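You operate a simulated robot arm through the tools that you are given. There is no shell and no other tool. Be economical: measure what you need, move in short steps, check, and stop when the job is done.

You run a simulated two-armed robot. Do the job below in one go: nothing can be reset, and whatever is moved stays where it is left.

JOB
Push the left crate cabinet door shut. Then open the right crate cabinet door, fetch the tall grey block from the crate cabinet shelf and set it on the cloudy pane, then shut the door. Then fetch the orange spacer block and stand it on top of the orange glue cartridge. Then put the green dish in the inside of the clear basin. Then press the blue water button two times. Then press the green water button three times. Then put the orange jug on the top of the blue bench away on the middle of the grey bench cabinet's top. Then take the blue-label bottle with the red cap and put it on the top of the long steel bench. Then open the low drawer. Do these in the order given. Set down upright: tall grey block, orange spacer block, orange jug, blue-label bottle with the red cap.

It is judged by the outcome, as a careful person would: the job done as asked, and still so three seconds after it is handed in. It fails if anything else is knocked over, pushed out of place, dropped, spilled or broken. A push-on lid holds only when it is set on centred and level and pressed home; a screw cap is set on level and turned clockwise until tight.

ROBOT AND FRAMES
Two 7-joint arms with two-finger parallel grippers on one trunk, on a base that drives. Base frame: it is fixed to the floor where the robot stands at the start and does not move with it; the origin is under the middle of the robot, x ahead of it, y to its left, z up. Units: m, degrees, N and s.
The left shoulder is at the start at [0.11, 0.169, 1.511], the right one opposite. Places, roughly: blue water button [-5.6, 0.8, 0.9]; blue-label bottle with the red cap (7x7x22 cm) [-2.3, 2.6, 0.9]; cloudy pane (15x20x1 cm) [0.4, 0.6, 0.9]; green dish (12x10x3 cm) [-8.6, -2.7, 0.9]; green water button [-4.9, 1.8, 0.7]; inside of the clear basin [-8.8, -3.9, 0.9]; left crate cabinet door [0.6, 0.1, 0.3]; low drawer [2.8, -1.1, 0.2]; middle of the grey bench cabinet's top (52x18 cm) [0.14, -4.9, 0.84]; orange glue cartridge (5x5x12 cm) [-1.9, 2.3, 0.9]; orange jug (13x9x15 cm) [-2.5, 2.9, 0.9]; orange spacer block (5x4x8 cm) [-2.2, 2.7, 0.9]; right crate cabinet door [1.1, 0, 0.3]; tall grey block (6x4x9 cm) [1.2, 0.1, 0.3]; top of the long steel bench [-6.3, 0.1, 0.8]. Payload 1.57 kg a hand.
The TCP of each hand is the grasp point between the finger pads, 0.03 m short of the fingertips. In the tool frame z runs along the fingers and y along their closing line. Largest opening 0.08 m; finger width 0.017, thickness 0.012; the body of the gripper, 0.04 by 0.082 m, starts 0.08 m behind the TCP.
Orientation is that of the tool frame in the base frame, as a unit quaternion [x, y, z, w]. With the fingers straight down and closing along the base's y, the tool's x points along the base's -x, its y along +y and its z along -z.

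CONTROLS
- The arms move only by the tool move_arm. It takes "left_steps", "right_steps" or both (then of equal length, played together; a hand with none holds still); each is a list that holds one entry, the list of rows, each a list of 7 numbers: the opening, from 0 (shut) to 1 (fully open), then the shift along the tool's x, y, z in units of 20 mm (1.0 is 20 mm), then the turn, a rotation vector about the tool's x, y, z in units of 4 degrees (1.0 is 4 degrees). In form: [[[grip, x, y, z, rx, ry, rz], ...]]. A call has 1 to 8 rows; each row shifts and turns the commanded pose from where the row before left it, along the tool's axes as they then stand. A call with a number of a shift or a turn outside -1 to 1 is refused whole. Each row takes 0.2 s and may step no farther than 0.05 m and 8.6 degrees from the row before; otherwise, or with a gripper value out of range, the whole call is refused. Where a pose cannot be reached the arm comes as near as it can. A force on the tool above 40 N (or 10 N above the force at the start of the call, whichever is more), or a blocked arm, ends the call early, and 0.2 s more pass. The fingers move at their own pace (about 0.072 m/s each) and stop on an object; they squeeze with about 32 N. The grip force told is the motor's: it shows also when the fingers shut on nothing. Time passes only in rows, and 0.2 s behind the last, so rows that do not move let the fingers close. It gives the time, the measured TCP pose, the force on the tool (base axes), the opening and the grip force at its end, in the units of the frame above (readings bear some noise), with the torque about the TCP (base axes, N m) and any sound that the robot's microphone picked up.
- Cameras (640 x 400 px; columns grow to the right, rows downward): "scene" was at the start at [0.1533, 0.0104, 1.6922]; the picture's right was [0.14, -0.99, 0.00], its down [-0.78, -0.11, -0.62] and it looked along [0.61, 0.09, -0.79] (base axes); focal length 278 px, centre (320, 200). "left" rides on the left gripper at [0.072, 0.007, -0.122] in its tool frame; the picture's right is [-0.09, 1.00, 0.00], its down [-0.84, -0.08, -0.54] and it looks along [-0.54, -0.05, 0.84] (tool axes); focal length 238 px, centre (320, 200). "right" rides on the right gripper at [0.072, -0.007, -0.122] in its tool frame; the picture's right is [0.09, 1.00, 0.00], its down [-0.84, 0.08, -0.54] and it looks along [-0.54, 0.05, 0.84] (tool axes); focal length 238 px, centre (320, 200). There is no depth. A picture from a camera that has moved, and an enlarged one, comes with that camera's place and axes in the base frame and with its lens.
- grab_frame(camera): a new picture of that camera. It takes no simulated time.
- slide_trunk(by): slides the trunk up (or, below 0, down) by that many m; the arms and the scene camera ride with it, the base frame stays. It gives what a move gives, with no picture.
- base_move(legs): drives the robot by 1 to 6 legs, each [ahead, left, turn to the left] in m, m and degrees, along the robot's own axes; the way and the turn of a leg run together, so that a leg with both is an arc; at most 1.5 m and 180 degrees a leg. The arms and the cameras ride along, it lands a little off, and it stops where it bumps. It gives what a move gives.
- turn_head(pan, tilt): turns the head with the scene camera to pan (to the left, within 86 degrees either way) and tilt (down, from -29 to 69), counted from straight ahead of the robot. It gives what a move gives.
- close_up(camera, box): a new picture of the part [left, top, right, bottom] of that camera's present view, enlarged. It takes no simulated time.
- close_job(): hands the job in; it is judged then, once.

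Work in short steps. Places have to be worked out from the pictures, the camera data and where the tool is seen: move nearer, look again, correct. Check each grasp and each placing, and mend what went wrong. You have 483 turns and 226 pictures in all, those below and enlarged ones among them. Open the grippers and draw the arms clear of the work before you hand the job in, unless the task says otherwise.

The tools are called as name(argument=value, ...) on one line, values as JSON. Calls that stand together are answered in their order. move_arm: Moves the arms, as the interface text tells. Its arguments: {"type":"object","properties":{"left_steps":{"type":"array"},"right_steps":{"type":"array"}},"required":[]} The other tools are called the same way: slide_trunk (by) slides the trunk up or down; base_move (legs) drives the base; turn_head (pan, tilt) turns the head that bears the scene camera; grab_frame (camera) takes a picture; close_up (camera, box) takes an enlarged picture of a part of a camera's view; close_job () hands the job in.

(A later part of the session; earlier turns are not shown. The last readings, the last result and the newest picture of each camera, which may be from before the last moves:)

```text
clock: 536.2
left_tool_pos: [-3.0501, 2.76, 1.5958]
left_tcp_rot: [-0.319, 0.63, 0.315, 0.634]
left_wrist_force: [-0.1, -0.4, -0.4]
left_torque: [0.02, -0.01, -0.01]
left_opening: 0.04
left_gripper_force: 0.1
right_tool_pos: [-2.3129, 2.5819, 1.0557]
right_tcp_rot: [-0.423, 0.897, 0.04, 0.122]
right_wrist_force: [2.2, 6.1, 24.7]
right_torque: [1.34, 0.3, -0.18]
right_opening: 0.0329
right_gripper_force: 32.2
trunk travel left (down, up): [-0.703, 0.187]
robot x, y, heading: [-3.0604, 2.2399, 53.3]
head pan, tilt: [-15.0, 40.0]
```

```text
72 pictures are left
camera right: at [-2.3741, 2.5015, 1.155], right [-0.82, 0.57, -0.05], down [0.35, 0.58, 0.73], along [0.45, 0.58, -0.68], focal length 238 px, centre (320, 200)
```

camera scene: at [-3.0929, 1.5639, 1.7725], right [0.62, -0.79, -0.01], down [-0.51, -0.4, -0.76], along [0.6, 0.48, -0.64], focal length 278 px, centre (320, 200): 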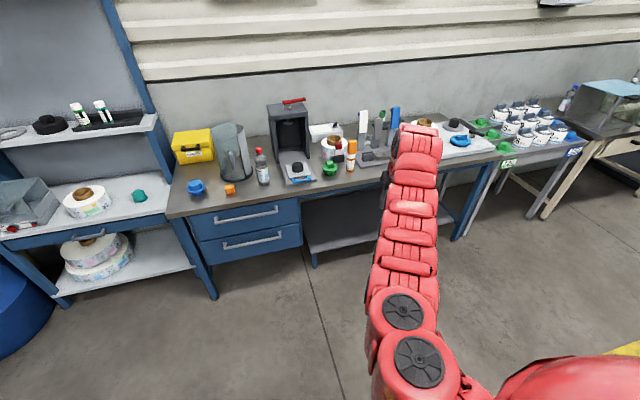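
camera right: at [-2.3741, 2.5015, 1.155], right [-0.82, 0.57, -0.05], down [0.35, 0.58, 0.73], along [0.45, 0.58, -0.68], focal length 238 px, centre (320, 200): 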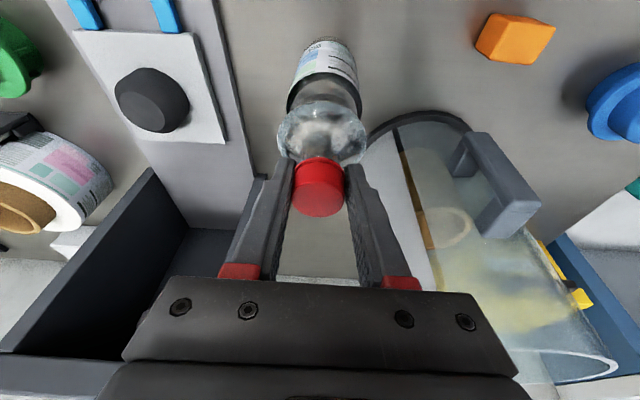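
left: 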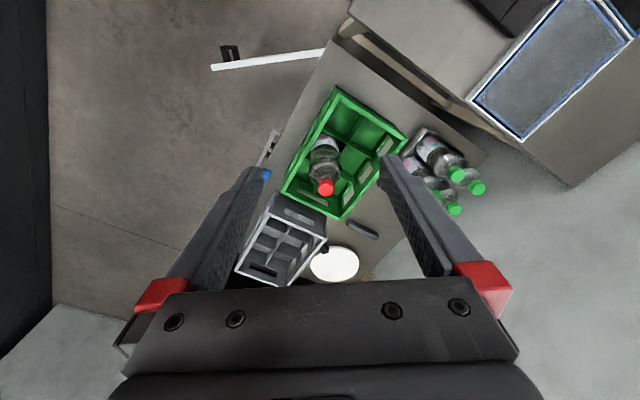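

Cap gripped (3.3 cm). Lift slightly and check it hangs upright.

slide_trunk(by=0.05)

grab_frame(camera="right")

close_up(camera="scene", box=[260, 80, 420, 180])

```text
clock: 537.1
left_tool_pos: [-3.0439, 2.7606, 1.6443]
left_tcp_rot: [-0.319, 0.632, 0.315, 0.633]
left_wrist_force: [0.1, -0.7, 0.4]
left_torque: [0.01, -0.01, 0.01]
left_opening: 0.0399
left_gripper_force: 0.0
right_tool_pos: [-2.3094, 2.5813, 1.1006]
right_tcp_rot: [-0.423, 0.898, 0.04, 0.117]
right_wrist_force: [0.4, -0.1, -5.2]
right_torque: [-0.01, 0.01, -0.01]
right_opening: 0.0304
right_gripper_force: 31.8
trunk travel left (down, up): [-0.753, 0.137]
robot x, y, heading: [-3.0606, 2.2344, 53.2]
head pan, tilt: [-15.0, 40.0]
```

```text
71 pictures are left
camera right: at [-2.3705, 2.5017, 1.2005], right [-0.82, 0.57, -0.05], down [0.36, 0.58, 0.73], along [0.44, 0.58, -0.68], focal length 238 px, centre (320, 200)
```

right: 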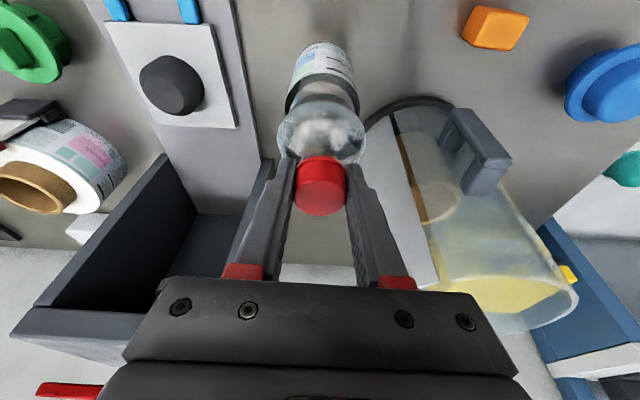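

```text
4.00 times, centred on (340, 130) of scene
camera zoom: at [-2.945, 2.3529, 1.6374], right [0.62, -0.79, 0.0], down [-0.51, -0.4, -0.77], along [0.6, 0.47, -0.64], focal length 1111 px, centre (240, 480)
```

zoom: 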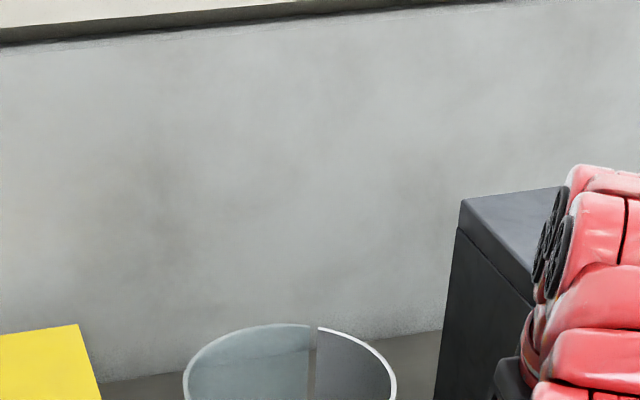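

Bottle held and hanging upright (~0.5 kg). Raise, back off, turn to heading 144°, and drive along in front of the long bench.

slide_trunk(by=0.135)

base_move(legs=[[-0.6, 0, 0], [0, 0, 45.5], [0, 0, 45.5]])

grab_frame(camera="right")

```text
clock: 538.7
left_tool_pos: [-3.0462, 2.76, 1.7789]
left_tcp_rot: [-0.319, 0.631, 0.315, 0.633]
left_wrist_force: [0.5, -0.5, -0.4]
left_torque: [-0.03, 0.02, 0.01]
left_opening: 0.0403
left_gripper_force: 0.0
right_tool_pos: [-2.3094, 2.5814, 1.2363]
right_tcp_rot: [-0.423, 0.898, 0.039, 0.118]
right_wrist_force: [0.5, 0.2, -5.1]
right_torque: [-0.02, 0.05, 0.0]
right_opening: 0.0305
right_gripper_force: 31.8
trunk travel left (down, up): [-0.888, 0.002]
robot x, y, heading: [-3.0568, 2.2344, 53.4]
head pan, tilt: [-15.0, 40.0]
```

```text
clock: 546.3
left_tool_pos: [-3.9447, 1.7591, 1.7817]
left_tcp_rot: [0.674, -0.214, -0.673, -0.216]
left_wrist_force: [-0.2, -0.9, 0.2]
left_torque: [-0.02, 0.0, -0.02]
left_opening: 0.0399
left_gripper_force: 0.1
right_tool_pos: [-3.7828, 2.4994, 1.2367]
right_tcp_rot: [0.937, -0.325, -0.113, -0.054]
right_wrist_force: [0.5, -0.5, -6.1]
right_torque: [-0.04, -0.03, 0.01]
right_opening: 0.0305
right_gripper_force: 31.9
trunk travel left (down, up): [-0.888, 0.002]
robot x, y, heading: [-3.4212, 1.7515, 144.2]
head pan, tilt: [-15.0, 40.0]
```

```text
69 pictures are left
camera right: at [-3.7037, 2.4395, 1.3369], right [-0.55, -0.83, -0.05], down [-0.59, 0.34, 0.73], along [-0.59, 0.43, -0.68], focal length 238 px, centre (320, 200)
```

right: 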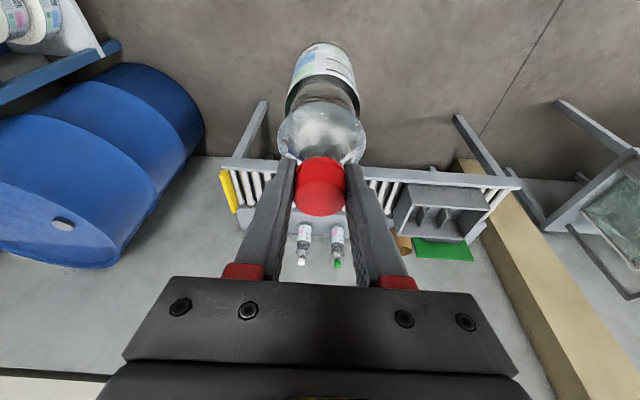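

Held fine. Drive left 3.18 m parallel to the bench front.

base_move(legs=[[0, 1.06, 0], [0, 1.06, 0], [0, 1.06, 0]])

turn_head(pan=5, tilt=40)

grab_frame(camera="scene")

grab_frame(camera="right")

```text
clock: 561.9
left_tool_pos: [-5.7682, -0.859, 1.7827]
left_tcp_rot: [-0.674, 0.211, 0.675, 0.214]
left_wrist_force: [0.9, -0.1, -0.2]
left_torque: [-0.02, 0.0, 0.04]
left_opening: 0.0402
left_gripper_force: 0.0
right_tool_pos: [-5.6147, -0.1148, 1.241]
right_tcp_rot: [0.939, -0.321, -0.113, -0.054]
right_wrist_force: [-0.6, -0.2, -5.6]
right_torque: [-0.03, -0.01, -0.03]
right_opening: 0.0308
right_gripper_force: 32.2
trunk travel left (down, up): [-0.888, 0.002]
robot x, y, heading: [-5.2482, -0.8526, 145.1]
head pan, tilt: [-15.0, 40.0]
```

```text
clock: 562.7
left_tool_pos: [-5.7684, -0.8598, 1.7813]
left_tcp_rot: [-0.674, 0.211, 0.675, 0.214]
left_wrist_force: [0.0, -0.6, 0.8]
left_torque: [-0.01, 0.01, -0.01]
left_opening: 0.04
left_gripper_force: 0.0
right_tool_pos: [-5.6159, -0.1168, 1.2406]
right_tcp_rot: [0.939, -0.321, -0.114, -0.055]
right_wrist_force: [0.5, 0.8, -5.4]
right_torque: [-0.04, -0.03, 0.01]
right_opening: 0.0304
right_gripper_force: 31.8
trunk travel left (down, up): [-0.888, 0.002]
robot x, y, heading: [-5.2474, -0.851, 144.9]
head pan, tilt: [5.0, 40.0]
```

```text
68 pictures are left
camera scene: at [-5.3907, -0.7636, 1.7726], right [0.5, 0.87, 0.0], down [0.56, -0.32, -0.77], along [-0.66, 0.38, -0.64], focal length 278 px, centre (320, 200)
```

scene: 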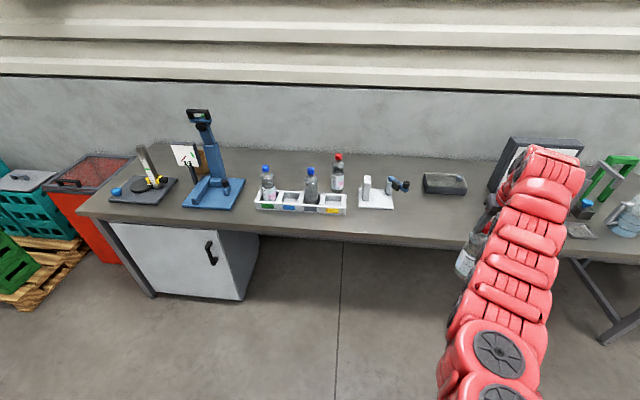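

```text
67 pictures are left
camera right: at [-5.5351, -0.175, 1.3391], right [-0.54, -0.84, -0.05], down [-0.59, 0.34, 0.73], along [-0.6, 0.43, -0.68], focal length 238 px, centre (320, 200)
```

right: 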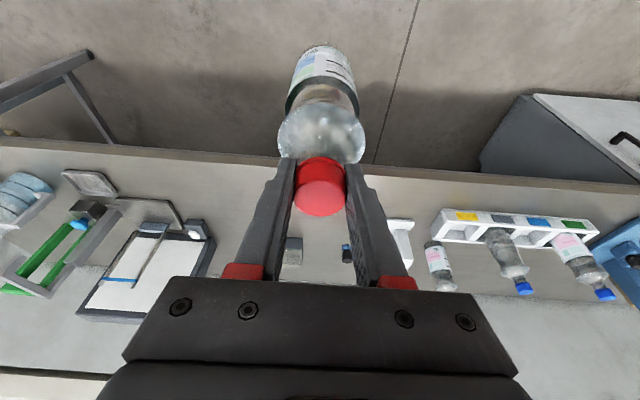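

Free spot on the bench between the white holder and the black tray, ≈(-6.02,0.20). Move 0.5 m ahead, then lower.

base_move(legs=[[0.51, -0.028, 0]])

slide_trunk(by=-0.14)

grab_frame(camera="scene")

grab_frame(camera="right")

```text
clock: 565.7
left_tool_pos: [-6.1686, -0.5425, 1.7821]
left_tcp_rot: [-0.673, 0.21, 0.675, 0.216]
left_wrist_force: [-0.4, 0.1, -0.1]
left_torque: [-0.01, 0.0, 0.03]
left_opening: 0.04
left_gripper_force: 0.1
right_tool_pos: [-6.0142, 0.2012, 1.242]
right_tcp_rot: [0.938, -0.322, -0.115, -0.054]
right_wrist_force: [-0.1, -0.9, -5.5]
right_torque: [-0.01, -0.02, 0.03]
right_opening: 0.0307
right_gripper_force: 32.3
trunk travel left (down, up): [-0.888, 0.002]
robot x, y, heading: [-5.6516, -0.5335, 145.1]
head pan, tilt: [5.0, 40.0]
```

```text
clock: 567.4
left_tool_pos: [-6.1699, -0.542, 1.6413]
left_tcp_rot: [-0.674, 0.212, 0.674, 0.215]
left_wrist_force: [-0.3, 0.3, 0.6]
left_torque: [-0.01, 0.0, 0.0]
left_opening: 0.0401
left_gripper_force: 0.0
right_tool_pos: [-6.0154, 0.2016, 1.1003]
right_tcp_rot: [0.938, -0.323, -0.113, -0.055]
right_wrist_force: [-0.3, 0.4, -5.6]
right_torque: [-0.02, 0.02, 0.03]
right_opening: 0.0304
right_gripper_force: 31.9
trunk travel left (down, up): [-0.748, 0.142]
robot x, y, heading: [-5.6541, -0.5379, 144.9]
head pan, tilt: [5.0, 40.0]
```

```text
66 pictures are left
camera scene: at [-5.7922, -0.447, 1.6327], right [0.5, 0.87, 0.0], down [0.56, -0.32, -0.77], along [-0.66, 0.38, -0.64], focal length 278 px, centre (320, 200)
```

scene: 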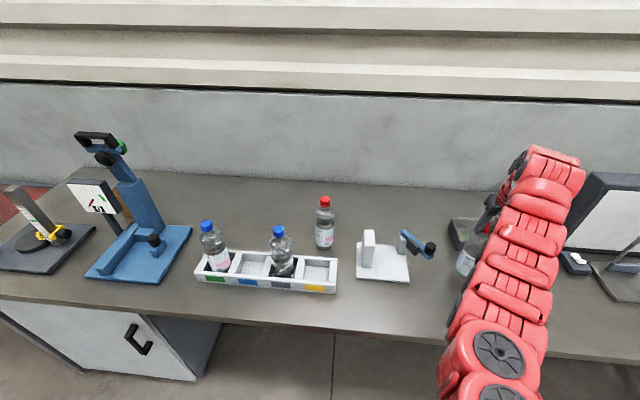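

```text
65 pictures are left
camera right: at [-5.9347, 0.1421, 1.1992], right [-0.54, -0.84, -0.05], down [-0.59, 0.34, 0.73], along [-0.59, 0.43, -0.68], focal length 238 px, centre (320, 200)
```

right: 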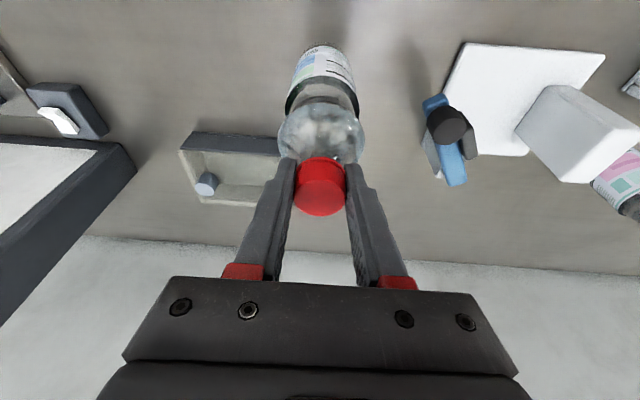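

Spot is free. Lower 5.5 cm, then fine steps.

slide_trunk(by=-0.05)

slide_trunk(by=-0.008)

slide_trunk(by=-0.006)

slide_trunk(by=-0.006)

```text
clock: 568.4
left_tool_pos: [-6.1687, -0.5448, 1.593]
left_tcp_rot: [-0.672, 0.211, 0.675, 0.217]
left_wrist_force: [-0.1, -1.0, -0.9]
left_torque: [0.0, 0.0, 0.01]
left_opening: 0.04
left_gripper_force: 0.1
right_tool_pos: [-6.0158, 0.2017, 1.0584]
right_tcp_rot: [0.937, -0.322, -0.121, -0.059]
right_wrist_force: [-0.4, -2.7, 18.5]
right_torque: [-1.05, -0.05, 0.04]
right_opening: 0.0307
right_gripper_force: 32.6
trunk travel left (down, up): [-0.699, 0.191]
robot x, y, heading: [-5.6521, -0.5364, 144.8]
head pan, tilt: [5.0, 40.0]
stopped: the force on the tool passed its limit at 44 N (the readings are from after the stop); the commanded pose is now the measured one
```

```text
clock: 568.9
left_tool_pos: [-6.1675, -0.5453, 1.588]
left_tcp_rot: [-0.673, 0.211, 0.675, 0.217]
left_wrist_force: [0.3, 0.9, 0.3]
left_torque: [0.03, 0.0, 0.02]
left_opening: 0.0401
left_gripper_force: 0.0
right_tool_pos: [-6.0174, 0.2029, 1.0577]
right_tcp_rot: [0.937, -0.321, -0.127, -0.061]
right_wrist_force: [2.5, -5.0, 27.4]
right_torque: [-1.7, -0.19, 0.1]
right_opening: 0.0305
right_gripper_force: 31.8
trunk travel left (down, up): [-0.694, 0.196]
robot x, y, heading: [-5.6536, -0.5394, 145.0]
head pan, tilt: [5.0, 40.0]
stopped: the force on the tool passed its limit at 44 N (the readings are from after the stop); the commanded pose is now the measured one
```

```text
clock: 569.3
left_tool_pos: [-6.1688, -0.5463, 1.5842]
left_tcp_rot: [-0.672, 0.21, 0.676, 0.217]
left_wrist_force: [-0.7, 0.6, -0.7]
left_torque: [0.0, 0.0, 0.02]
left_opening: 0.0401
left_gripper_force: 0.2
right_tool_pos: [-6.0186, 0.205, 1.0583]
right_tcp_rot: [0.936, -0.321, -0.131, -0.064]
right_wrist_force: [3.0, -4.8, 28.5]
right_torque: [-1.78, -0.09, 0.16]
right_opening: 0.0305
right_gripper_force: 31.7
trunk travel left (down, up): [-0.69, 0.2]
robot x, y, heading: [-5.6516, -0.5389, 144.6]
head pan, tilt: [5.0, 40.0]
stopped: the force on the tool passed its limit at 42 N (the readings are from after the stop); the commanded pose is now the measured one
```

```text
clock: 569.7
left_tool_pos: [-6.1685, -0.5454, 1.5794]
left_tcp_rot: [-0.672, 0.211, 0.676, 0.218]
left_wrist_force: [-0.1, -0.2, -0.2]
left_torque: [0.0, 0.02, 0.02]
left_opening: 0.04
left_gripper_force: 0.2
right_tool_pos: [-6.0203, 0.2066, 1.0593]
right_tcp_rot: [0.935, -0.321, -0.136, -0.066]
right_wrist_force: [3.5, -7.0, 29.5]
right_torque: [-1.85, -0.1, 0.16]
right_opening: 0.0307
right_gripper_force: 32.1
trunk travel left (down, up): [-0.686, 0.204]
robot x, y, heading: [-5.6507, -0.5387, 145.0]
head pan, tilt: [5.0, 40.0]
stopped: the force on the tool passed its limit at 43 N (the readings are from after the stop); the commanded pose is now the measured one
```

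Already in contact at TCP 1.058. Relax upward ~1.4 cm until the load is off, then check.

slide_trunk(by=0.012)

grab_frame(camera="right")

```text
clock: 570.3
left_tool_pos: [-6.1696, -0.5427, 1.5914]
left_tcp_rot: [-0.673, 0.211, 0.675, 0.216]
left_wrist_force: [-0.5, -0.9, -0.4]
left_torque: [-0.02, 0.02, 0.02]
left_opening: 0.0402
left_gripper_force: 0.0
right_tool_pos: [-6.0205, 0.207, 1.0652]
right_tcp_rot: [0.936, -0.321, -0.131, -0.065]
right_wrist_force: [-0.2, -0.6, -4.8]
right_torque: [-0.01, 0.03, -0.06]
right_opening: 0.0306
right_gripper_force: 31.4
trunk travel left (down, up): [-0.698, 0.192]
robot x, y, heading: [-5.6484, -0.5381, 144.8]
head pan, tilt: [5.0, 40.0]
```

```text
64 pictures are left
camera right: at [-5.9369, 0.1448, 1.1596], right [-0.55, -0.84, -0.06], down [-0.57, 0.32, 0.76], along [-0.61, 0.45, -0.65], focal length 238 px, centre (320, 200)
```

right: 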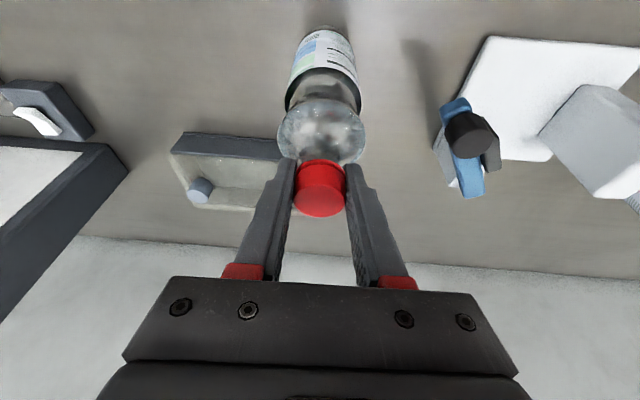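

Now just off the surface. Correct the 2° pitch change and lower 4 mm at a time.

move_arm(right_steps=[[[0, 0, 0, 0, 0, 0.5, 0], [0, 0, 0, 0, 0, 0, 0]]])

slide_trunk(by=-0.004)

slide_trunk(by=-0.003)

```text
clock: 570.9
left_tool_pos: [-6.1716, -0.5416, 1.5918]
left_tcp_rot: [-0.673, 0.212, 0.675, 0.217]
left_wrist_force: [0.9, -0.8, 0.3]
left_torque: [0.01, 0.01, -0.01]
left_opening: 0.0399
left_gripper_force: 0.1
right_tool_pos: [-6.0212, 0.2072, 1.0666]
right_tcp_rot: [0.937, -0.323, -0.116, -0.06]
right_wrist_force: [-0.3, 0.1, -5.5]
right_torque: [0.03, -0.02, 0.01]
right_opening: 0.0308
right_gripper_force: 31.8
trunk travel left (down, up): [-0.698, 0.192]
robot x, y, heading: [-5.6529, -0.5361, 144.9]
head pan, tilt: [5.0, 40.0]
```

```text
clock: 571.4
left_tool_pos: [-6.1716, -0.5409, 1.5893]
left_tcp_rot: [-0.673, 0.212, 0.675, 0.216]
left_wrist_force: [0.2, 0.3, -0.3]
left_torque: [0.02, 0.0, 0.01]
left_opening: 0.0401
left_gripper_force: 0.1
right_tool_pos: [-6.021, 0.2066, 1.0617]
right_tcp_rot: [0.937, -0.323, -0.116, -0.059]
right_wrist_force: [0.0, 0.0, -5.2]
right_torque: [0.0, 0.03, 0.02]
right_opening: 0.0306
right_gripper_force: 31.9
trunk travel left (down, up): [-0.694, 0.196]
robot x, y, heading: [-5.6512, -0.5375, 144.9]
head pan, tilt: [5.0, 40.0]
```

```text
clock: 572.0
left_tool_pos: [-6.1708, -0.5426, 1.5835]
left_tcp_rot: [-0.673, 0.211, 0.675, 0.216]
left_wrist_force: [-0.3, 0.0, -0.5]
left_torque: [0.04, -0.01, 0.01]
left_opening: 0.0403
left_gripper_force: 0.0
right_tool_pos: [-6.021, 0.2085, 1.0594]
right_tcp_rot: [0.937, -0.323, -0.117, -0.061]
right_wrist_force: [0.6, -0.5, 1.3]
right_torque: [-0.05, 0.04, 0.01]
right_opening: 0.0305
right_gripper_force: 32.3
trunk travel left (down, up): [-0.691, 0.199]
robot x, y, heading: [-5.6476, -0.5365, 144.7]
head pan, tilt: [5.0, 40.0]
```

Lightly seated. Open slowly and check.

move_arm(right_steps=[[[0.42, 0, 0, 0, 0, 0, 0], [0.48, 0, 0, 0, 0, 0, 0], [0.55, 0, 0, 0, 0, 0, 0], [0.6, 0, 0, 0, 0, 0, 0], [0.6, 0, 0, 0, 0, 0, 0]]])

slide_trunk(by=0.19)

grab_frame(camera="right")

```text
clock: 573.1
left_tool_pos: [-6.1705, -0.542, 1.5852]
left_tcp_rot: [-0.673, 0.212, 0.675, 0.217]
left_wrist_force: [0.0, -0.3, -0.1]
left_torque: [-0.01, 0.01, 0.01]
left_opening: 0.0399
left_gripper_force: 0.1
right_tool_pos: [-6.0206, 0.2068, 1.0584]
right_tcp_rot: [0.938, -0.322, -0.116, -0.059]
right_wrist_force: [-0.7, -0.1, 0.1]
right_torque: [-0.01, 0.0, 0.0]
right_opening: 0.0478
right_gripper_force: 0.0
trunk travel left (down, up): [-0.691, 0.199]
robot x, y, heading: [-5.6502, -0.5357, 145.0]
head pan, tilt: [5.0, 40.0]
```

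```text
clock: 575.2
left_tool_pos: [-6.1708, -0.5424, 1.7734]
left_tcp_rot: [-0.673, 0.211, 0.675, 0.216]
left_wrist_force: [0.1, -0.6, -0.5]
left_torque: [0.0, -0.02, -0.01]
left_opening: 0.04
left_gripper_force: 0.0
right_tool_pos: [-6.0215, 0.2071, 1.2473]
right_tcp_rot: [0.938, -0.321, -0.116, -0.06]
right_wrist_force: [-0.3, 0.4, 0.2]
right_torque: [-0.02, -0.02, -0.01]
right_opening: 0.0479
right_gripper_force: 0.0
trunk travel left (down, up): [-0.881, 0.009]
robot x, y, heading: [-5.6513, -0.5367, 144.8]
head pan, tilt: [5.0, 40.0]
```

```text
63 pictures are left
camera right: at [-5.9403, 0.147, 1.3469], right [-0.55, -0.84, -0.06], down [-0.59, 0.33, 0.73], along [-0.59, 0.44, -0.68], focal length 238 px, centre (320, 200)
```

right: 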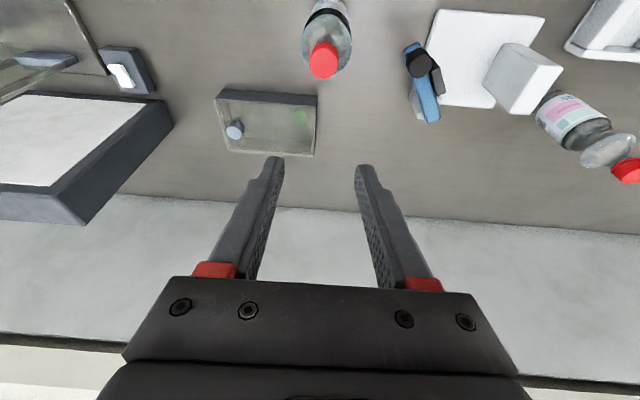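

Bottle stands upright. Last task: the low drawer at (2.8,-1.1,0.2). Drive back toward the start aisle, facing along it.

base_move(legs=[[-0.45, 0, 0], [0, -1.06, 0], [0, -1.06, 0], [0, -1.0, 0], [0, 0, -90], [0, 0, -91]])

turn_head(pan=0, tilt=20)

grab_frame(camera="scene")

```text
clock: 600.5
left_tool_pos: [-2.9677, 1.7453, 1.7753]
left_tcp_rot: [0.218, 0.67, -0.224, 0.673]
left_wrist_force: [-0.5, -0.2, -0.2]
left_torque: [-0.02, 0.01, -0.01]
left_opening: 0.04
left_gripper_force: 0.1
right_tool_pos: [-3.1376, 0.9975, 1.2515]
right_tcp_rot: [0.334, 0.933, -0.062, 0.116]
right_wrist_force: [0.1, 0.7, 0.3]
right_torque: [0.04, 0.03, 0.03]
right_opening: 0.0483
right_gripper_force: 0.1
trunk travel left (down, up): [-0.881, 0.009]
robot x, y, heading: [-3.485, 1.7469, -36.6]
head pan, tilt: [5.0, 40.0]
```

```text
clock: 601.3
left_tool_pos: [-2.9719, 1.7375, 1.7782]
left_tcp_rot: [0.22, 0.669, -0.224, 0.673]
left_wrist_force: [0.4, -0.4, -1.3]
left_torque: [0.04, 0.01, 0.0]
left_opening: 0.0398
left_gripper_force: 0.0
right_tool_pos: [-3.1406, 0.9943, 1.2494]
right_tcp_rot: [0.335, 0.933, -0.059, 0.116]
right_wrist_force: [0.1, 0.1, -0.2]
right_torque: [0.0, -0.04, 0.0]
right_opening: 0.048
right_gripper_force: 0.0
trunk travel left (down, up): [-0.881, 0.009]
robot x, y, heading: [-3.4872, 1.7482, -36.8]
head pan, tilt: [0.0, 20.0]
```

```text
62 pictures are left
camera scene: at [-3.3457, 1.6528, 1.7976], right [-0.6, -0.8, 0.0], down [-0.28, 0.2, -0.94], along [0.75, -0.56, -0.34], focal length 278 px, centre (320, 200)
```

scene: 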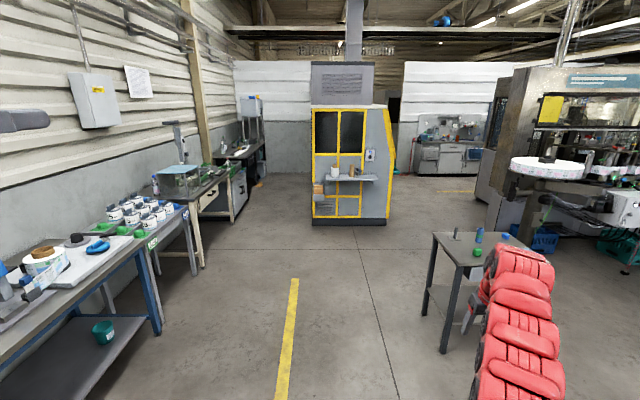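

Drive down the aisle along the benches.

base_move(legs=[[1.0, 0.3, 0], [1.4, 0.35, 0], [1.4, 0, 0], [1.4, 0, 0]])

turn_head(pan=25, tilt=30)

grab_frame(camera="scene")

```text
clock: 626.7
left_tool_pos: [1.6068, -0.8196, 1.776]
left_tcp_rot: [0.22, 0.67, -0.222, 0.673]
left_wrist_force: [-1.0, 1.1, -0.4]
left_torque: [0.01, 0.01, 0.01]
left_opening: 0.04
left_gripper_force: 0.0
right_tool_pos: [1.441, -1.5632, 1.2477]
right_tcp_rot: [0.332, 0.934, -0.06, 0.116]
right_wrist_force: [0.0, 0.2, -0.2]
right_torque: [0.01, 0.02, 0.02]
right_opening: 0.0478
right_gripper_force: 0.0
trunk travel left (down, up): [-0.881, 0.009]
robot x, y, heading: [1.0913, -0.8151, -36.2]
head pan, tilt: [0.0, 20.0]
```

```text
clock: 627.6
left_tool_pos: [1.6065, -0.8194, 1.776]
left_tcp_rot: [0.219, 0.67, -0.221, 0.673]
left_wrist_force: [-0.2, -0.4, 0.2]
left_torque: [0.04, 0.02, -0.01]
left_opening: 0.04
left_gripper_force: 0.0
right_tool_pos: [1.443, -1.5634, 1.2465]
right_tcp_rot: [0.332, 0.934, -0.06, 0.116]
right_wrist_force: [0.7, -0.5, -0.5]
right_torque: [0.04, 0.01, 0.0]
right_opening: 0.048
right_gripper_force: 0.1
trunk travel left (down, up): [-0.881, 0.009]
robot x, y, heading: [1.0875, -0.8124, -36.3]
head pan, tilt: [25.0, 30.0]
```

```text
61 pictures are left
camera scene: at [1.2435, -0.8749, 1.7807], right [-0.2, -0.98, 0.0], down [-0.49, 0.1, -0.87], along [0.85, -0.17, -0.5], focal length 278 px, centre (320, 200)
```

scene: 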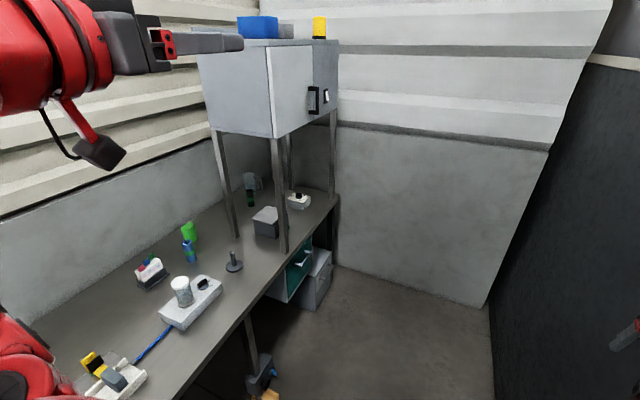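

close_up(camera="scene", box=[230, 210, 390, 330])

```text
3.33 times, centred on (310, 270) of scene
camera zoom: at [1.2435, -0.8749, 1.7807], right [-0.2, -0.98, 0.0], down [-0.49, 0.1, -0.87], along [0.85, -0.17, -0.5], focal length 926 px, centre (353, -33)
```

zoom: 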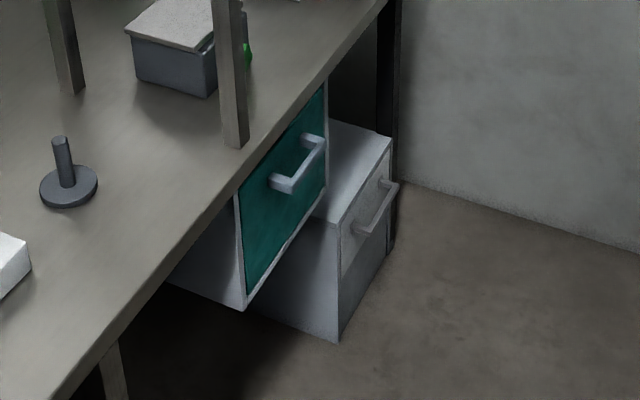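

The low drawer is the grey floor unit; handle ≈(2.717,-1.226, z≈0.28), front face at aisle depth ≈0. I turn to face it (heading 54°) well before the end wall, then slide right.

base_move(legs=[[0, -0.17, 0], [0, 0, 45], [0, 0, 45.3], [0, -0.9, 0]])

turn_head(pan=-30, tilt=55)

grab_frame(camera="scene")

```text
clock: 628.8
left_tool_pos: [1.54, -0.9073, 1.777]
left_tcp_rot: [0.222, 0.668, -0.221, 0.675]
left_wrist_force: [-1.3, -0.9, -0.9]
left_torque: [0.0, 0.01, 0.09]
left_opening: 0.0399
left_gripper_force: 0.0
right_tool_pos: [1.3887, -1.6404, 1.2459]
right_tcp_rot: [0.322, 0.938, -0.052, 0.116]
right_wrist_force: [3.7, 1.5, -1.8]
right_torque: [-0.1, 0.18, 0.07]
right_opening: 0.0477
right_gripper_force: 0.0
trunk travel left (down, up): [-0.881, 0.009]
robot x, y, heading: [1.0319, -0.8988, -36.3]
head pan, tilt: [25.0, 30.0]
stopped in leg 1: the robot was blocked; the commanded pose is now the measured one
```

```text
clock: 630.0
left_tool_pos: [1.5443, -0.9037, 1.776]
left_tcp_rot: [0.221, 0.67, -0.222, 0.674]
left_wrist_force: [-1.0, -0.1, 0.1]
left_torque: [0.0, -0.01, 0.0]
left_opening: 0.04
left_gripper_force: 0.1
right_tool_pos: [1.3901, -1.6404, 1.247]
right_tcp_rot: [0.323, 0.938, -0.053, 0.114]
right_wrist_force: [0.3, 0.0, -0.1]
right_torque: [0.0, 0.01, 0.02]
right_opening: 0.048
right_gripper_force: 0.0
trunk travel left (down, up): [-0.881, 0.009]
robot x, y, heading: [1.0309, -0.8963, -36.0]
head pan, tilt: [-30.0, 55.0]
```

```text
59 pictures are left
camera scene: at [1.1214, -1.0079, 1.7447], right [-0.91, -0.4, 0.0], down [-0.33, 0.75, -0.57], along [0.23, -0.52, -0.82], focal length 278 px, centre (320, 200)
```

scene: 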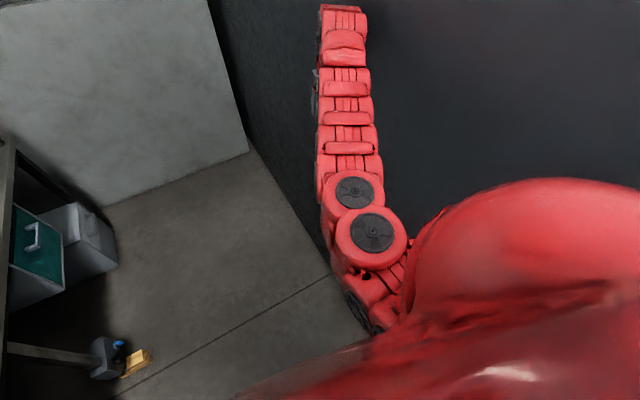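

The forearm touched the machine wall; now turn in place away from it, then slide right.

base_move(legs=[[0, 0, 45], [0, 0, 45], [0, -0.9, 0]])

turn_head(pan=-35, tilt=55)

grab_frame(camera="scene")

```text
clock: 637.5
left_tool_pos: [1.5566, -0.757, 1.7767]
left_tcp_rot: [-0.32, 0.628, 0.323, 0.632]
left_wrist_force: [0.7, -1.6, 0.8]
left_torque: [-0.02, -0.01, 0.1]
left_opening: 0.0402
left_gripper_force: 0.0
right_tool_pos: [2.2855, -0.8929, 1.2452]
right_tcp_rot: [-0.446, 0.886, 0.05, 0.114]
right_wrist_force: [-14.6, 21.1, -0.8]
right_torque: [-1.76, -1.21, 0.3]
right_opening: 0.0478
right_gripper_force: 0.1
trunk travel left (down, up): [-0.881, 0.009]
robot x, y, heading: [1.5507, -1.2682, 54.4]
head pan, tilt: [-30.0, 55.0]
stopped in leg 3: the force on the tool passed its limit at 80 N (the readings are from after the stop); the commanded pose is now the measured one
```

```text
clock: 638.2
left_tool_pos: [1.5515, -0.7488, 1.7751]
left_tcp_rot: [-0.323, 0.627, 0.321, 0.632]
left_wrist_force: [-0.2, -0.3, 0.1]
left_torque: [0.0, -0.03, 0.01]
left_opening: 0.0402
left_gripper_force: 0.1
right_tool_pos: [2.2875, -0.8926, 1.2452]
right_tcp_rot: [-0.442, 0.889, 0.045, 0.113]
right_wrist_force: [-15.5, 12.6, -2.0]
right_torque: [-0.95, -1.31, 0.04]
right_opening: 0.0479
right_gripper_force: 0.1
trunk travel left (down, up): [-0.881, 0.009]
robot x, y, heading: [1.5514, -1.268, 54.5]
head pan, tilt: [-35.0, 55.0]
```

```text
58 pictures are left
camera scene: at [1.6604, -1.1741, 1.7446], right [0.33, -0.94, 0.0], down [-0.77, -0.27, -0.57], along [0.54, 0.19, -0.82], focal length 278 px, centre (320, 200)
```

scene: 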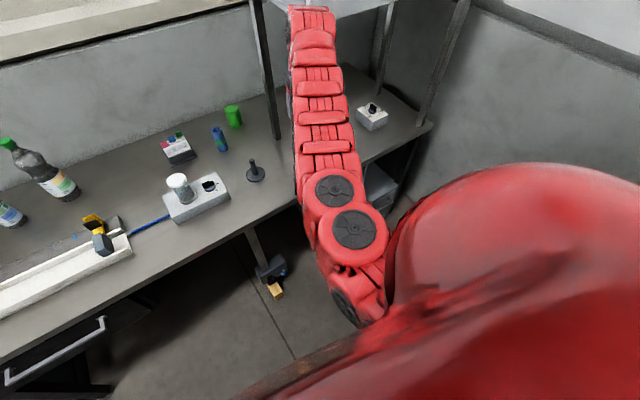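

The hand ran into the overhead stand's front leg. Back away from it: left 6 cm, back 10 cm, and retract the hand a bit.

base_move(legs=[[0, 0.06, 0], [-0.1, 0, 0]])

move_arm(right_steps=[[[0.2, 1, 0, 0, 0, 0, 0], [0, 1, 0, 0, 0, 0, 0], [0, 1, 0, 0, 0, 0, 0], [0, 1, 0, 0, 0, 0, 0]]])

turn_head(pan=-20, tilt=15)

grab_frame(camera="scene")

```text
clock: 639.9
left_tool_pos: [1.4525, -0.7962, 1.7745]
left_tcp_rot: [-0.321, 0.629, 0.321, 0.631]
left_wrist_force: [-0.2, -0.3, 0.4]
left_torque: [0.02, 0.01, -0.01]
left_opening: 0.0398
left_gripper_force: 0.1
right_tool_pos: [2.1861, -0.9414, 1.2438]
right_tcp_rot: [-0.44, 0.89, 0.045, 0.113]
right_wrist_force: [0.3, -0.3, 0.4]
right_torque: [-0.01, 0.0, 0.02]
right_opening: 0.048
right_gripper_force: 0.1
trunk travel left (down, up): [-0.881, 0.009]
robot x, y, heading: [1.446, -1.3144, 54.3]
head pan, tilt: [-35.0, 55.0]
```

```text
clock: 640.9
left_tool_pos: [1.4515, -0.799, 1.7762]
left_tcp_rot: [-0.321, 0.628, 0.322, 0.631]
left_wrist_force: [0.8, 0.9, 0.6]
left_torque: [0.02, -0.01, 0.02]
left_opening: 0.0401
left_gripper_force: 0.0
right_tool_pos: [2.1382, -1.0061, 1.2251]
right_tcp_rot: [-0.44, 0.889, 0.046, 0.115]
right_wrist_force: [-0.1, 0.7, 0.9]
right_torque: [-0.02, -0.02, 0.0]
right_opening: 0.0
right_gripper_force: 21.5
trunk travel left (down, up): [-0.881, 0.009]
robot x, y, heading: [1.4453, -1.3138, 54.6]
head pan, tilt: [-35.0, 55.0]
```

```text
clock: 642.0
left_tool_pos: [1.4507, -0.7987, 1.7765]
left_tcp_rot: [-0.321, 0.629, 0.322, 0.631]
left_wrist_force: [-0.7, 0.7, 0.3]
left_torque: [-0.01, 0.02, -0.03]
left_opening: 0.0402
left_gripper_force: 0.0
right_tool_pos: [2.1379, -1.0053, 1.2258]
right_tcp_rot: [-0.44, 0.89, 0.045, 0.114]
right_wrist_force: [0.2, -0.3, -0.5]
right_torque: [0.01, 0.02, 0.0]
right_opening: 0.0
right_gripper_force: 20.9
trunk travel left (down, up): [-0.881, 0.009]
robot x, y, heading: [1.4448, -1.3149, 54.5]
head pan, tilt: [-20.0, 15.0]
```

```text
57 pictures are left
camera scene: at [1.5677, -1.1958, 1.8048], right [0.56, -0.83, 0.0], down [-0.21, -0.15, -0.97], along [0.8, 0.54, -0.26], focal length 278 px, centre (320, 200)
```

scene: 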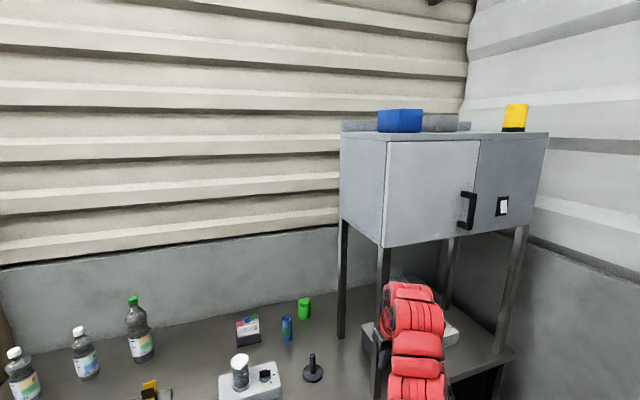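

Stand and the things on it look undisturbed. Now lower the trunk in the open part of the aisle.

slide_trunk(by=-0.4)

slide_trunk(by=-0.36)

base_move(legs=[[0, -0.3, 0]])

turn_head(pan=-25, tilt=45)

grab_frame(camera="scene")

grab_frame(camera="right")

```text
clock: 645.8
left_tool_pos: [1.4507, -0.7988, 1.375]
left_tcp_rot: [-0.32, 0.629, 0.321, 0.631]
left_wrist_force: [-0.3, 0.6, 0.2]
left_torque: [0.01, -0.01, -0.05]
left_opening: 0.0402
left_gripper_force: 0.1
right_tool_pos: [2.137, -1.0058, 0.8248]
right_tcp_rot: [-0.441, 0.889, 0.047, 0.113]
right_wrist_force: [-0.3, -0.1, -0.6]
right_torque: [0.02, -0.01, -0.02]
right_opening: 0.0
right_gripper_force: 20.8
trunk travel left (down, up): [-0.481, 0.409]
robot x, y, heading: [1.4483, -1.3123, 54.3]
head pan, tilt: [-20.0, 15.0]
```

```text
clock: 649.3
left_tool_pos: [1.4521, -0.7996, 1.0167]
left_tcp_rot: [-0.32, 0.628, 0.321, 0.632]
left_wrist_force: [-0.1, 0.7, -0.1]
left_torque: [-0.01, -0.05, -0.01]
left_opening: 0.04
left_gripper_force: 0.2
right_tool_pos: [2.1378, -1.0052, 0.4651]
right_tcp_rot: [-0.441, 0.889, 0.046, 0.113]
right_wrist_force: [-0.3, -0.3, 0.7]
right_torque: [0.0, 0.0, 0.01]
right_opening: 0.0
right_gripper_force: 21.0
trunk travel left (down, up): [-0.121, 0.769]
robot x, y, heading: [1.4411, -1.3166, 54.1]
head pan, tilt: [-20.0, 15.0]
```

```text
clock: 651.4
left_tool_pos: [1.6959, -0.9744, 1.0171]
left_tcp_rot: [-0.32, 0.628, 0.321, 0.632]
left_wrist_force: [0.1, -0.1, -0.7]
left_torque: [0.01, 0.01, -0.01]
left_opening: 0.0403
left_gripper_force: 0.0
right_tool_pos: [2.3823, -1.1814, 0.4663]
right_tcp_rot: [-0.44, 0.89, 0.046, 0.113]
right_wrist_force: [-1.0, 0.9, -0.3]
right_torque: [0.0, -0.02, 0.0]
right_opening: 0.0001
right_gripper_force: 21.3
trunk travel left (down, up): [-0.121, 0.769]
robot x, y, heading: [1.6863, -1.4882, 54.3]
head pan, tilt: [-20.0, 15.0]
```

```text
clock: 652.3
left_tool_pos: [1.6958, -0.9744, 1.0152]
left_tcp_rot: [-0.32, 0.628, 0.322, 0.632]
left_wrist_force: [-0.3, 0.3, -0.4]
left_torque: [-0.01, 0.03, -0.02]
left_opening: 0.0399
left_gripper_force: 0.1
right_tool_pos: [2.3818, -1.1833, 0.4642]
right_tcp_rot: [-0.439, 0.89, 0.046, 0.113]
right_wrist_force: [-0.4, 0.4, 0.7]
right_torque: [-0.01, 0.01, -0.02]
right_opening: 0.0
right_gripper_force: 21.6
trunk travel left (down, up): [-0.121, 0.769]
robot x, y, heading: [1.6885, -1.4902, 54.4]
head pan, tilt: [-25.0, 45.0]
```

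```text
56 pictures are left
camera scene: at [1.8056, -1.3838, 0.9981], right [0.49, -0.87, 0.0], down [-0.62, -0.35, -0.71], along [0.62, 0.35, -0.71], focal length 278 px, centre (320, 200)
```

scene: 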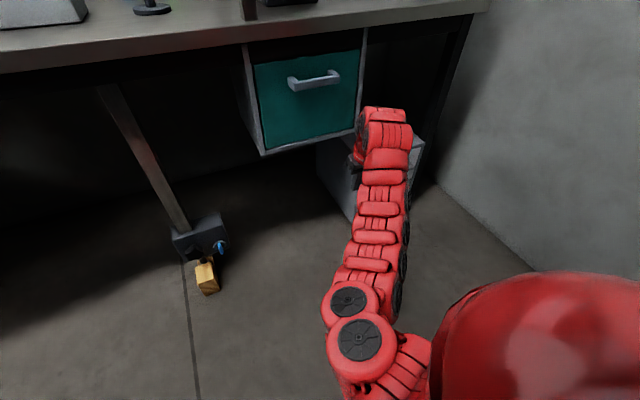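

```text
55 pictures are left
camera right: at [2.3246, -1.2642, 0.5646], right [-0.84, 0.54, -0.04], down [0.34, 0.59, 0.73], along [0.41, 0.6, -0.69], focal length 238 px, centre (320, 200)
```

right: 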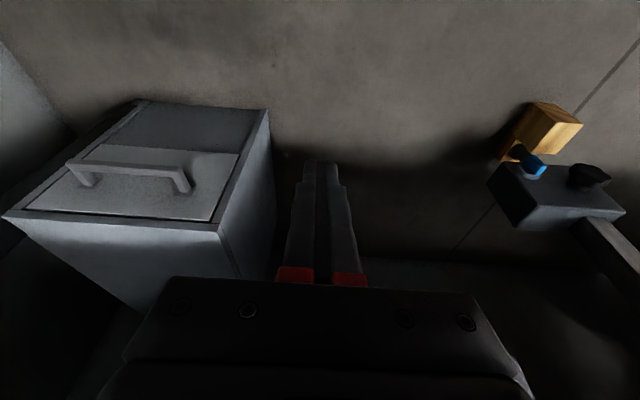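

Clear view: handle bar centre ≈(2.72,-1.23, z 0.272), standing ~5 cm off the front, gap ~4 cm. Plan: drop the closed fingertips behind the bar from above and pull. First move right 0.30, then ahead.

base_move(legs=[[0, -0.3, 0], [0.1, 0, 0]])

grab_frame(camera="right")

```text
clock: 655.1
left_tool_pos: [1.9962, -1.0667, 1.0156]
left_tcp_rot: [-0.32, 0.628, 0.321, 0.632]
left_wrist_force: [-0.7, -0.2, -0.7]
left_torque: [0.01, 0.03, -0.03]
left_opening: 0.04
left_gripper_force: 0.0
right_tool_pos: [2.6816, -1.2753, 0.4646]
right_tcp_rot: [-0.441, 0.889, 0.046, 0.114]
right_wrist_force: [-0.2, -0.3, 0.4]
right_torque: [0.01, -0.02, -0.01]
right_opening: 0.0003
right_gripper_force: 22.0
trunk travel left (down, up): [-0.121, 0.769]
robot x, y, heading: [1.9919, -1.5848, 54.3]
head pan, tilt: [-25.0, 45.0]
```

```text
54 pictures are left
camera right: at [2.6254, -1.3571, 0.5644], right [-0.84, 0.53, -0.04], down [0.34, 0.6, 0.73], along [0.41, 0.6, -0.69], focal length 238 px, centre (320, 200)
```

right: 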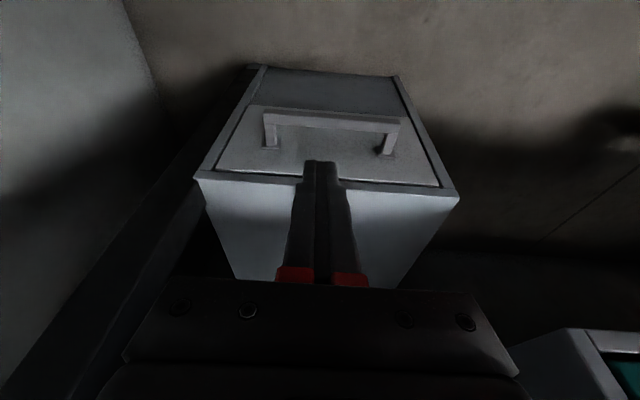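

Refined: bar centre (2.70,-1.235, z 0.29), face at +4.7 cm. Tip should go ~2.7 cm behind the bar centre: 6.4 cm ahead, 1 cm left. Then lower partway and check.

base_move(legs=[[0.064, 0.01, 0]])

slide_trunk(by=-0.09)

grab_frame(camera="right")

```text
clock: 656.1
left_tool_pos: [2.0252, -1.0106, 1.0164]
left_tcp_rot: [-0.321, 0.628, 0.323, 0.632]
left_wrist_force: [1.1, -0.3, 0.3]
left_torque: [-0.02, 0.02, -0.01]
left_opening: 0.04
left_gripper_force: 0.1
right_tool_pos: [2.7119, -1.2173, 0.4641]
right_tcp_rot: [-0.44, 0.89, 0.046, 0.113]
right_wrist_force: [-0.6, -0.8, 0.7]
right_torque: [0.0, -0.02, -0.03]
right_opening: 0.0
right_gripper_force: 21.6
trunk travel left (down, up): [-0.121, 0.769]
robot x, y, heading: [2.0176, -1.5231, 54.4]
head pan, tilt: [-25.0, 45.0]
```

```text
clock: 657.4
left_tool_pos: [2.0249, -1.0098, 0.9254]
left_tcp_rot: [-0.32, 0.628, 0.322, 0.632]
left_wrist_force: [0.2, 0.7, 0.3]
left_torque: [0.0, 0.01, 0.02]
left_opening: 0.0402
left_gripper_force: 0.1
right_tool_pos: [2.7118, -1.2166, 0.3754]
right_tcp_rot: [-0.441, 0.889, 0.046, 0.113]
right_wrist_force: [0.2, 0.9, 0.7]
right_torque: [-0.01, 0.0, -0.02]
right_opening: 0.0
right_gripper_force: 21.2
trunk travel left (down, up): [-0.031, 0.859]
robot x, y, heading: [2.0164, -1.5246, 54.5]
head pan, tilt: [-25.0, 45.0]
```

```text
53 pictures are left
camera right: at [2.6544, -1.2992, 0.4747], right [-0.84, 0.53, -0.04], down [0.34, 0.6, 0.73], along [0.41, 0.6, -0.69], focal length 238 px, centre (320, 200)
```

right: 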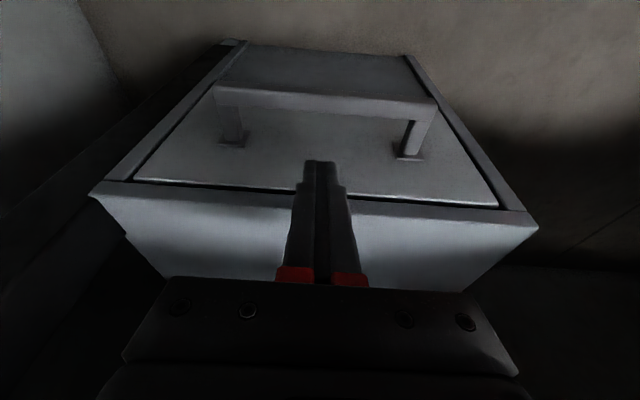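

Tip is right over the gap. Lower 2.8 cm with the trunk and the rest with the arm.

slide_trunk(by=-0.028)

move_arm(right_steps=[[[0, 0.22, 0, 0.97, 0, 0, 0], [0, 0.22, 0, 0.97, 0, 0, 0], [0, 0.16, 0, 0.7, 0, 0, 0]]])

grab_frame(camera="right")

```text
clock: 658.1
left_tool_pos: [2.0254, -1.009, 0.9]
left_tcp_rot: [-0.32, 0.628, 0.322, 0.632]
left_wrist_force: [-0.4, 0.7, -1.2]
left_torque: [0.03, 0.02, 0.0]
left_opening: 0.0398
left_gripper_force: 0.0
right_tool_pos: [2.7113, -1.2171, 0.3477]
right_tcp_rot: [-0.44, 0.89, 0.046, 0.113]
right_wrist_force: [0.3, -0.7, -0.5]
right_torque: [0.01, 0.02, 0.0]
right_opening: 0.0001
right_gripper_force: 21.3
trunk travel left (down, up): [-0.003, 0.887]
robot x, y, heading: [2.0194, -1.5237, 54.4]
head pan, tilt: [-25.0, 45.0]
```

```text
clock: 658.9
left_tool_pos: [2.025, -1.0098, 0.8975]
left_tcp_rot: [-0.32, 0.628, 0.322, 0.632]
left_wrist_force: [-1.0, -0.7, 0.2]
left_torque: [0.01, -0.01, 0.03]
left_opening: 0.0399
left_gripper_force: 0.0
right_tool_pos: [2.7133, -1.216, 0.2938]
right_tcp_rot: [-0.441, 0.889, 0.048, 0.113]
right_wrist_force: [-0.5, -0.7, -0.2]
right_torque: [-0.01, -0.04, -0.02]
right_opening: 0.0
right_gripper_force: 21.0
trunk travel left (down, up): [-0.003, 0.887]
robot x, y, heading: [2.0162, -1.5232, 54.5]
head pan, tilt: [-25.0, 45.0]
```

```text
52 pictures are left
camera right: at [2.656, -1.2986, 0.3931], right [-0.84, 0.53, -0.04], down [0.34, 0.59, 0.73], along [0.41, 0.6, -0.68], focal length 238 px, centre (320, 200)
```

right: 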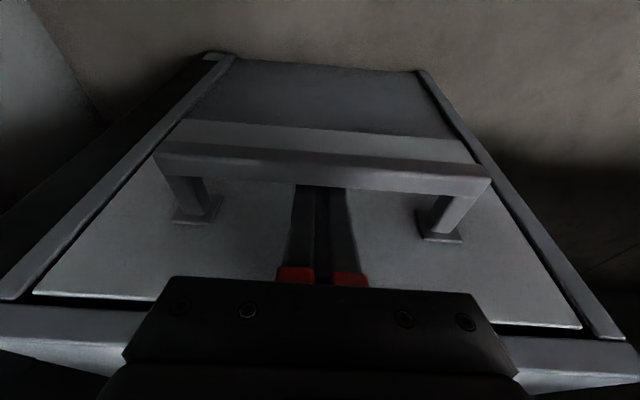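

The fingers are hooked behind the bar. Pull with the base in small steps.

base_move(legs=[[-0.05, 0, 0], [-0.05, 0, 0], [-0.05, 0, 0]])

grab_frame(camera="right")

```text
clock: 660.8
left_tool_pos: [1.9381, -1.1311, 0.8975]
left_tcp_rot: [-0.32, 0.628, 0.322, 0.632]
left_wrist_force: [-0.2, 0.4, -0.1]
left_torque: [0.01, 0.0, 0.0]
left_opening: 0.0402
left_gripper_force: 0.0
right_tool_pos: [2.6264, -1.3387, 0.293]
right_tcp_rot: [-0.44, 0.889, 0.046, 0.113]
right_wrist_force: [0.0, -0.1, 0.2]
right_torque: [-0.01, -0.01, 0.03]
right_opening: 0.0
right_gripper_force: 20.9
trunk travel left (down, up): [-0.003, 0.887]
robot x, y, heading: [1.9316, -1.6438, 54.1]
head pan, tilt: [-25.0, 45.0]
```

```text
51 pictures are left
camera right: at [2.5688, -1.4203, 0.393], right [-0.84, 0.53, -0.04], down [0.34, 0.6, 0.73], along [0.41, 0.6, -0.69], focal length 238 px, centre (320, 200)
```

right: 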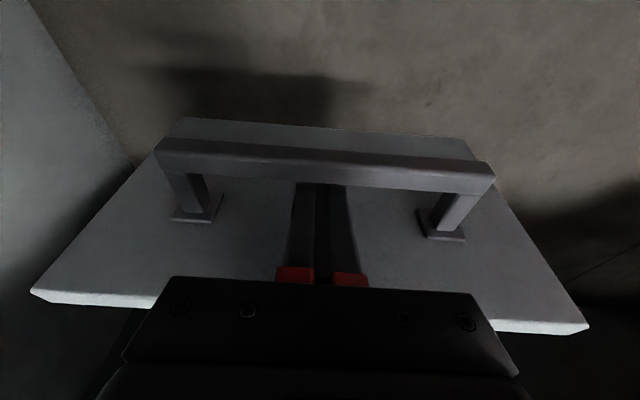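

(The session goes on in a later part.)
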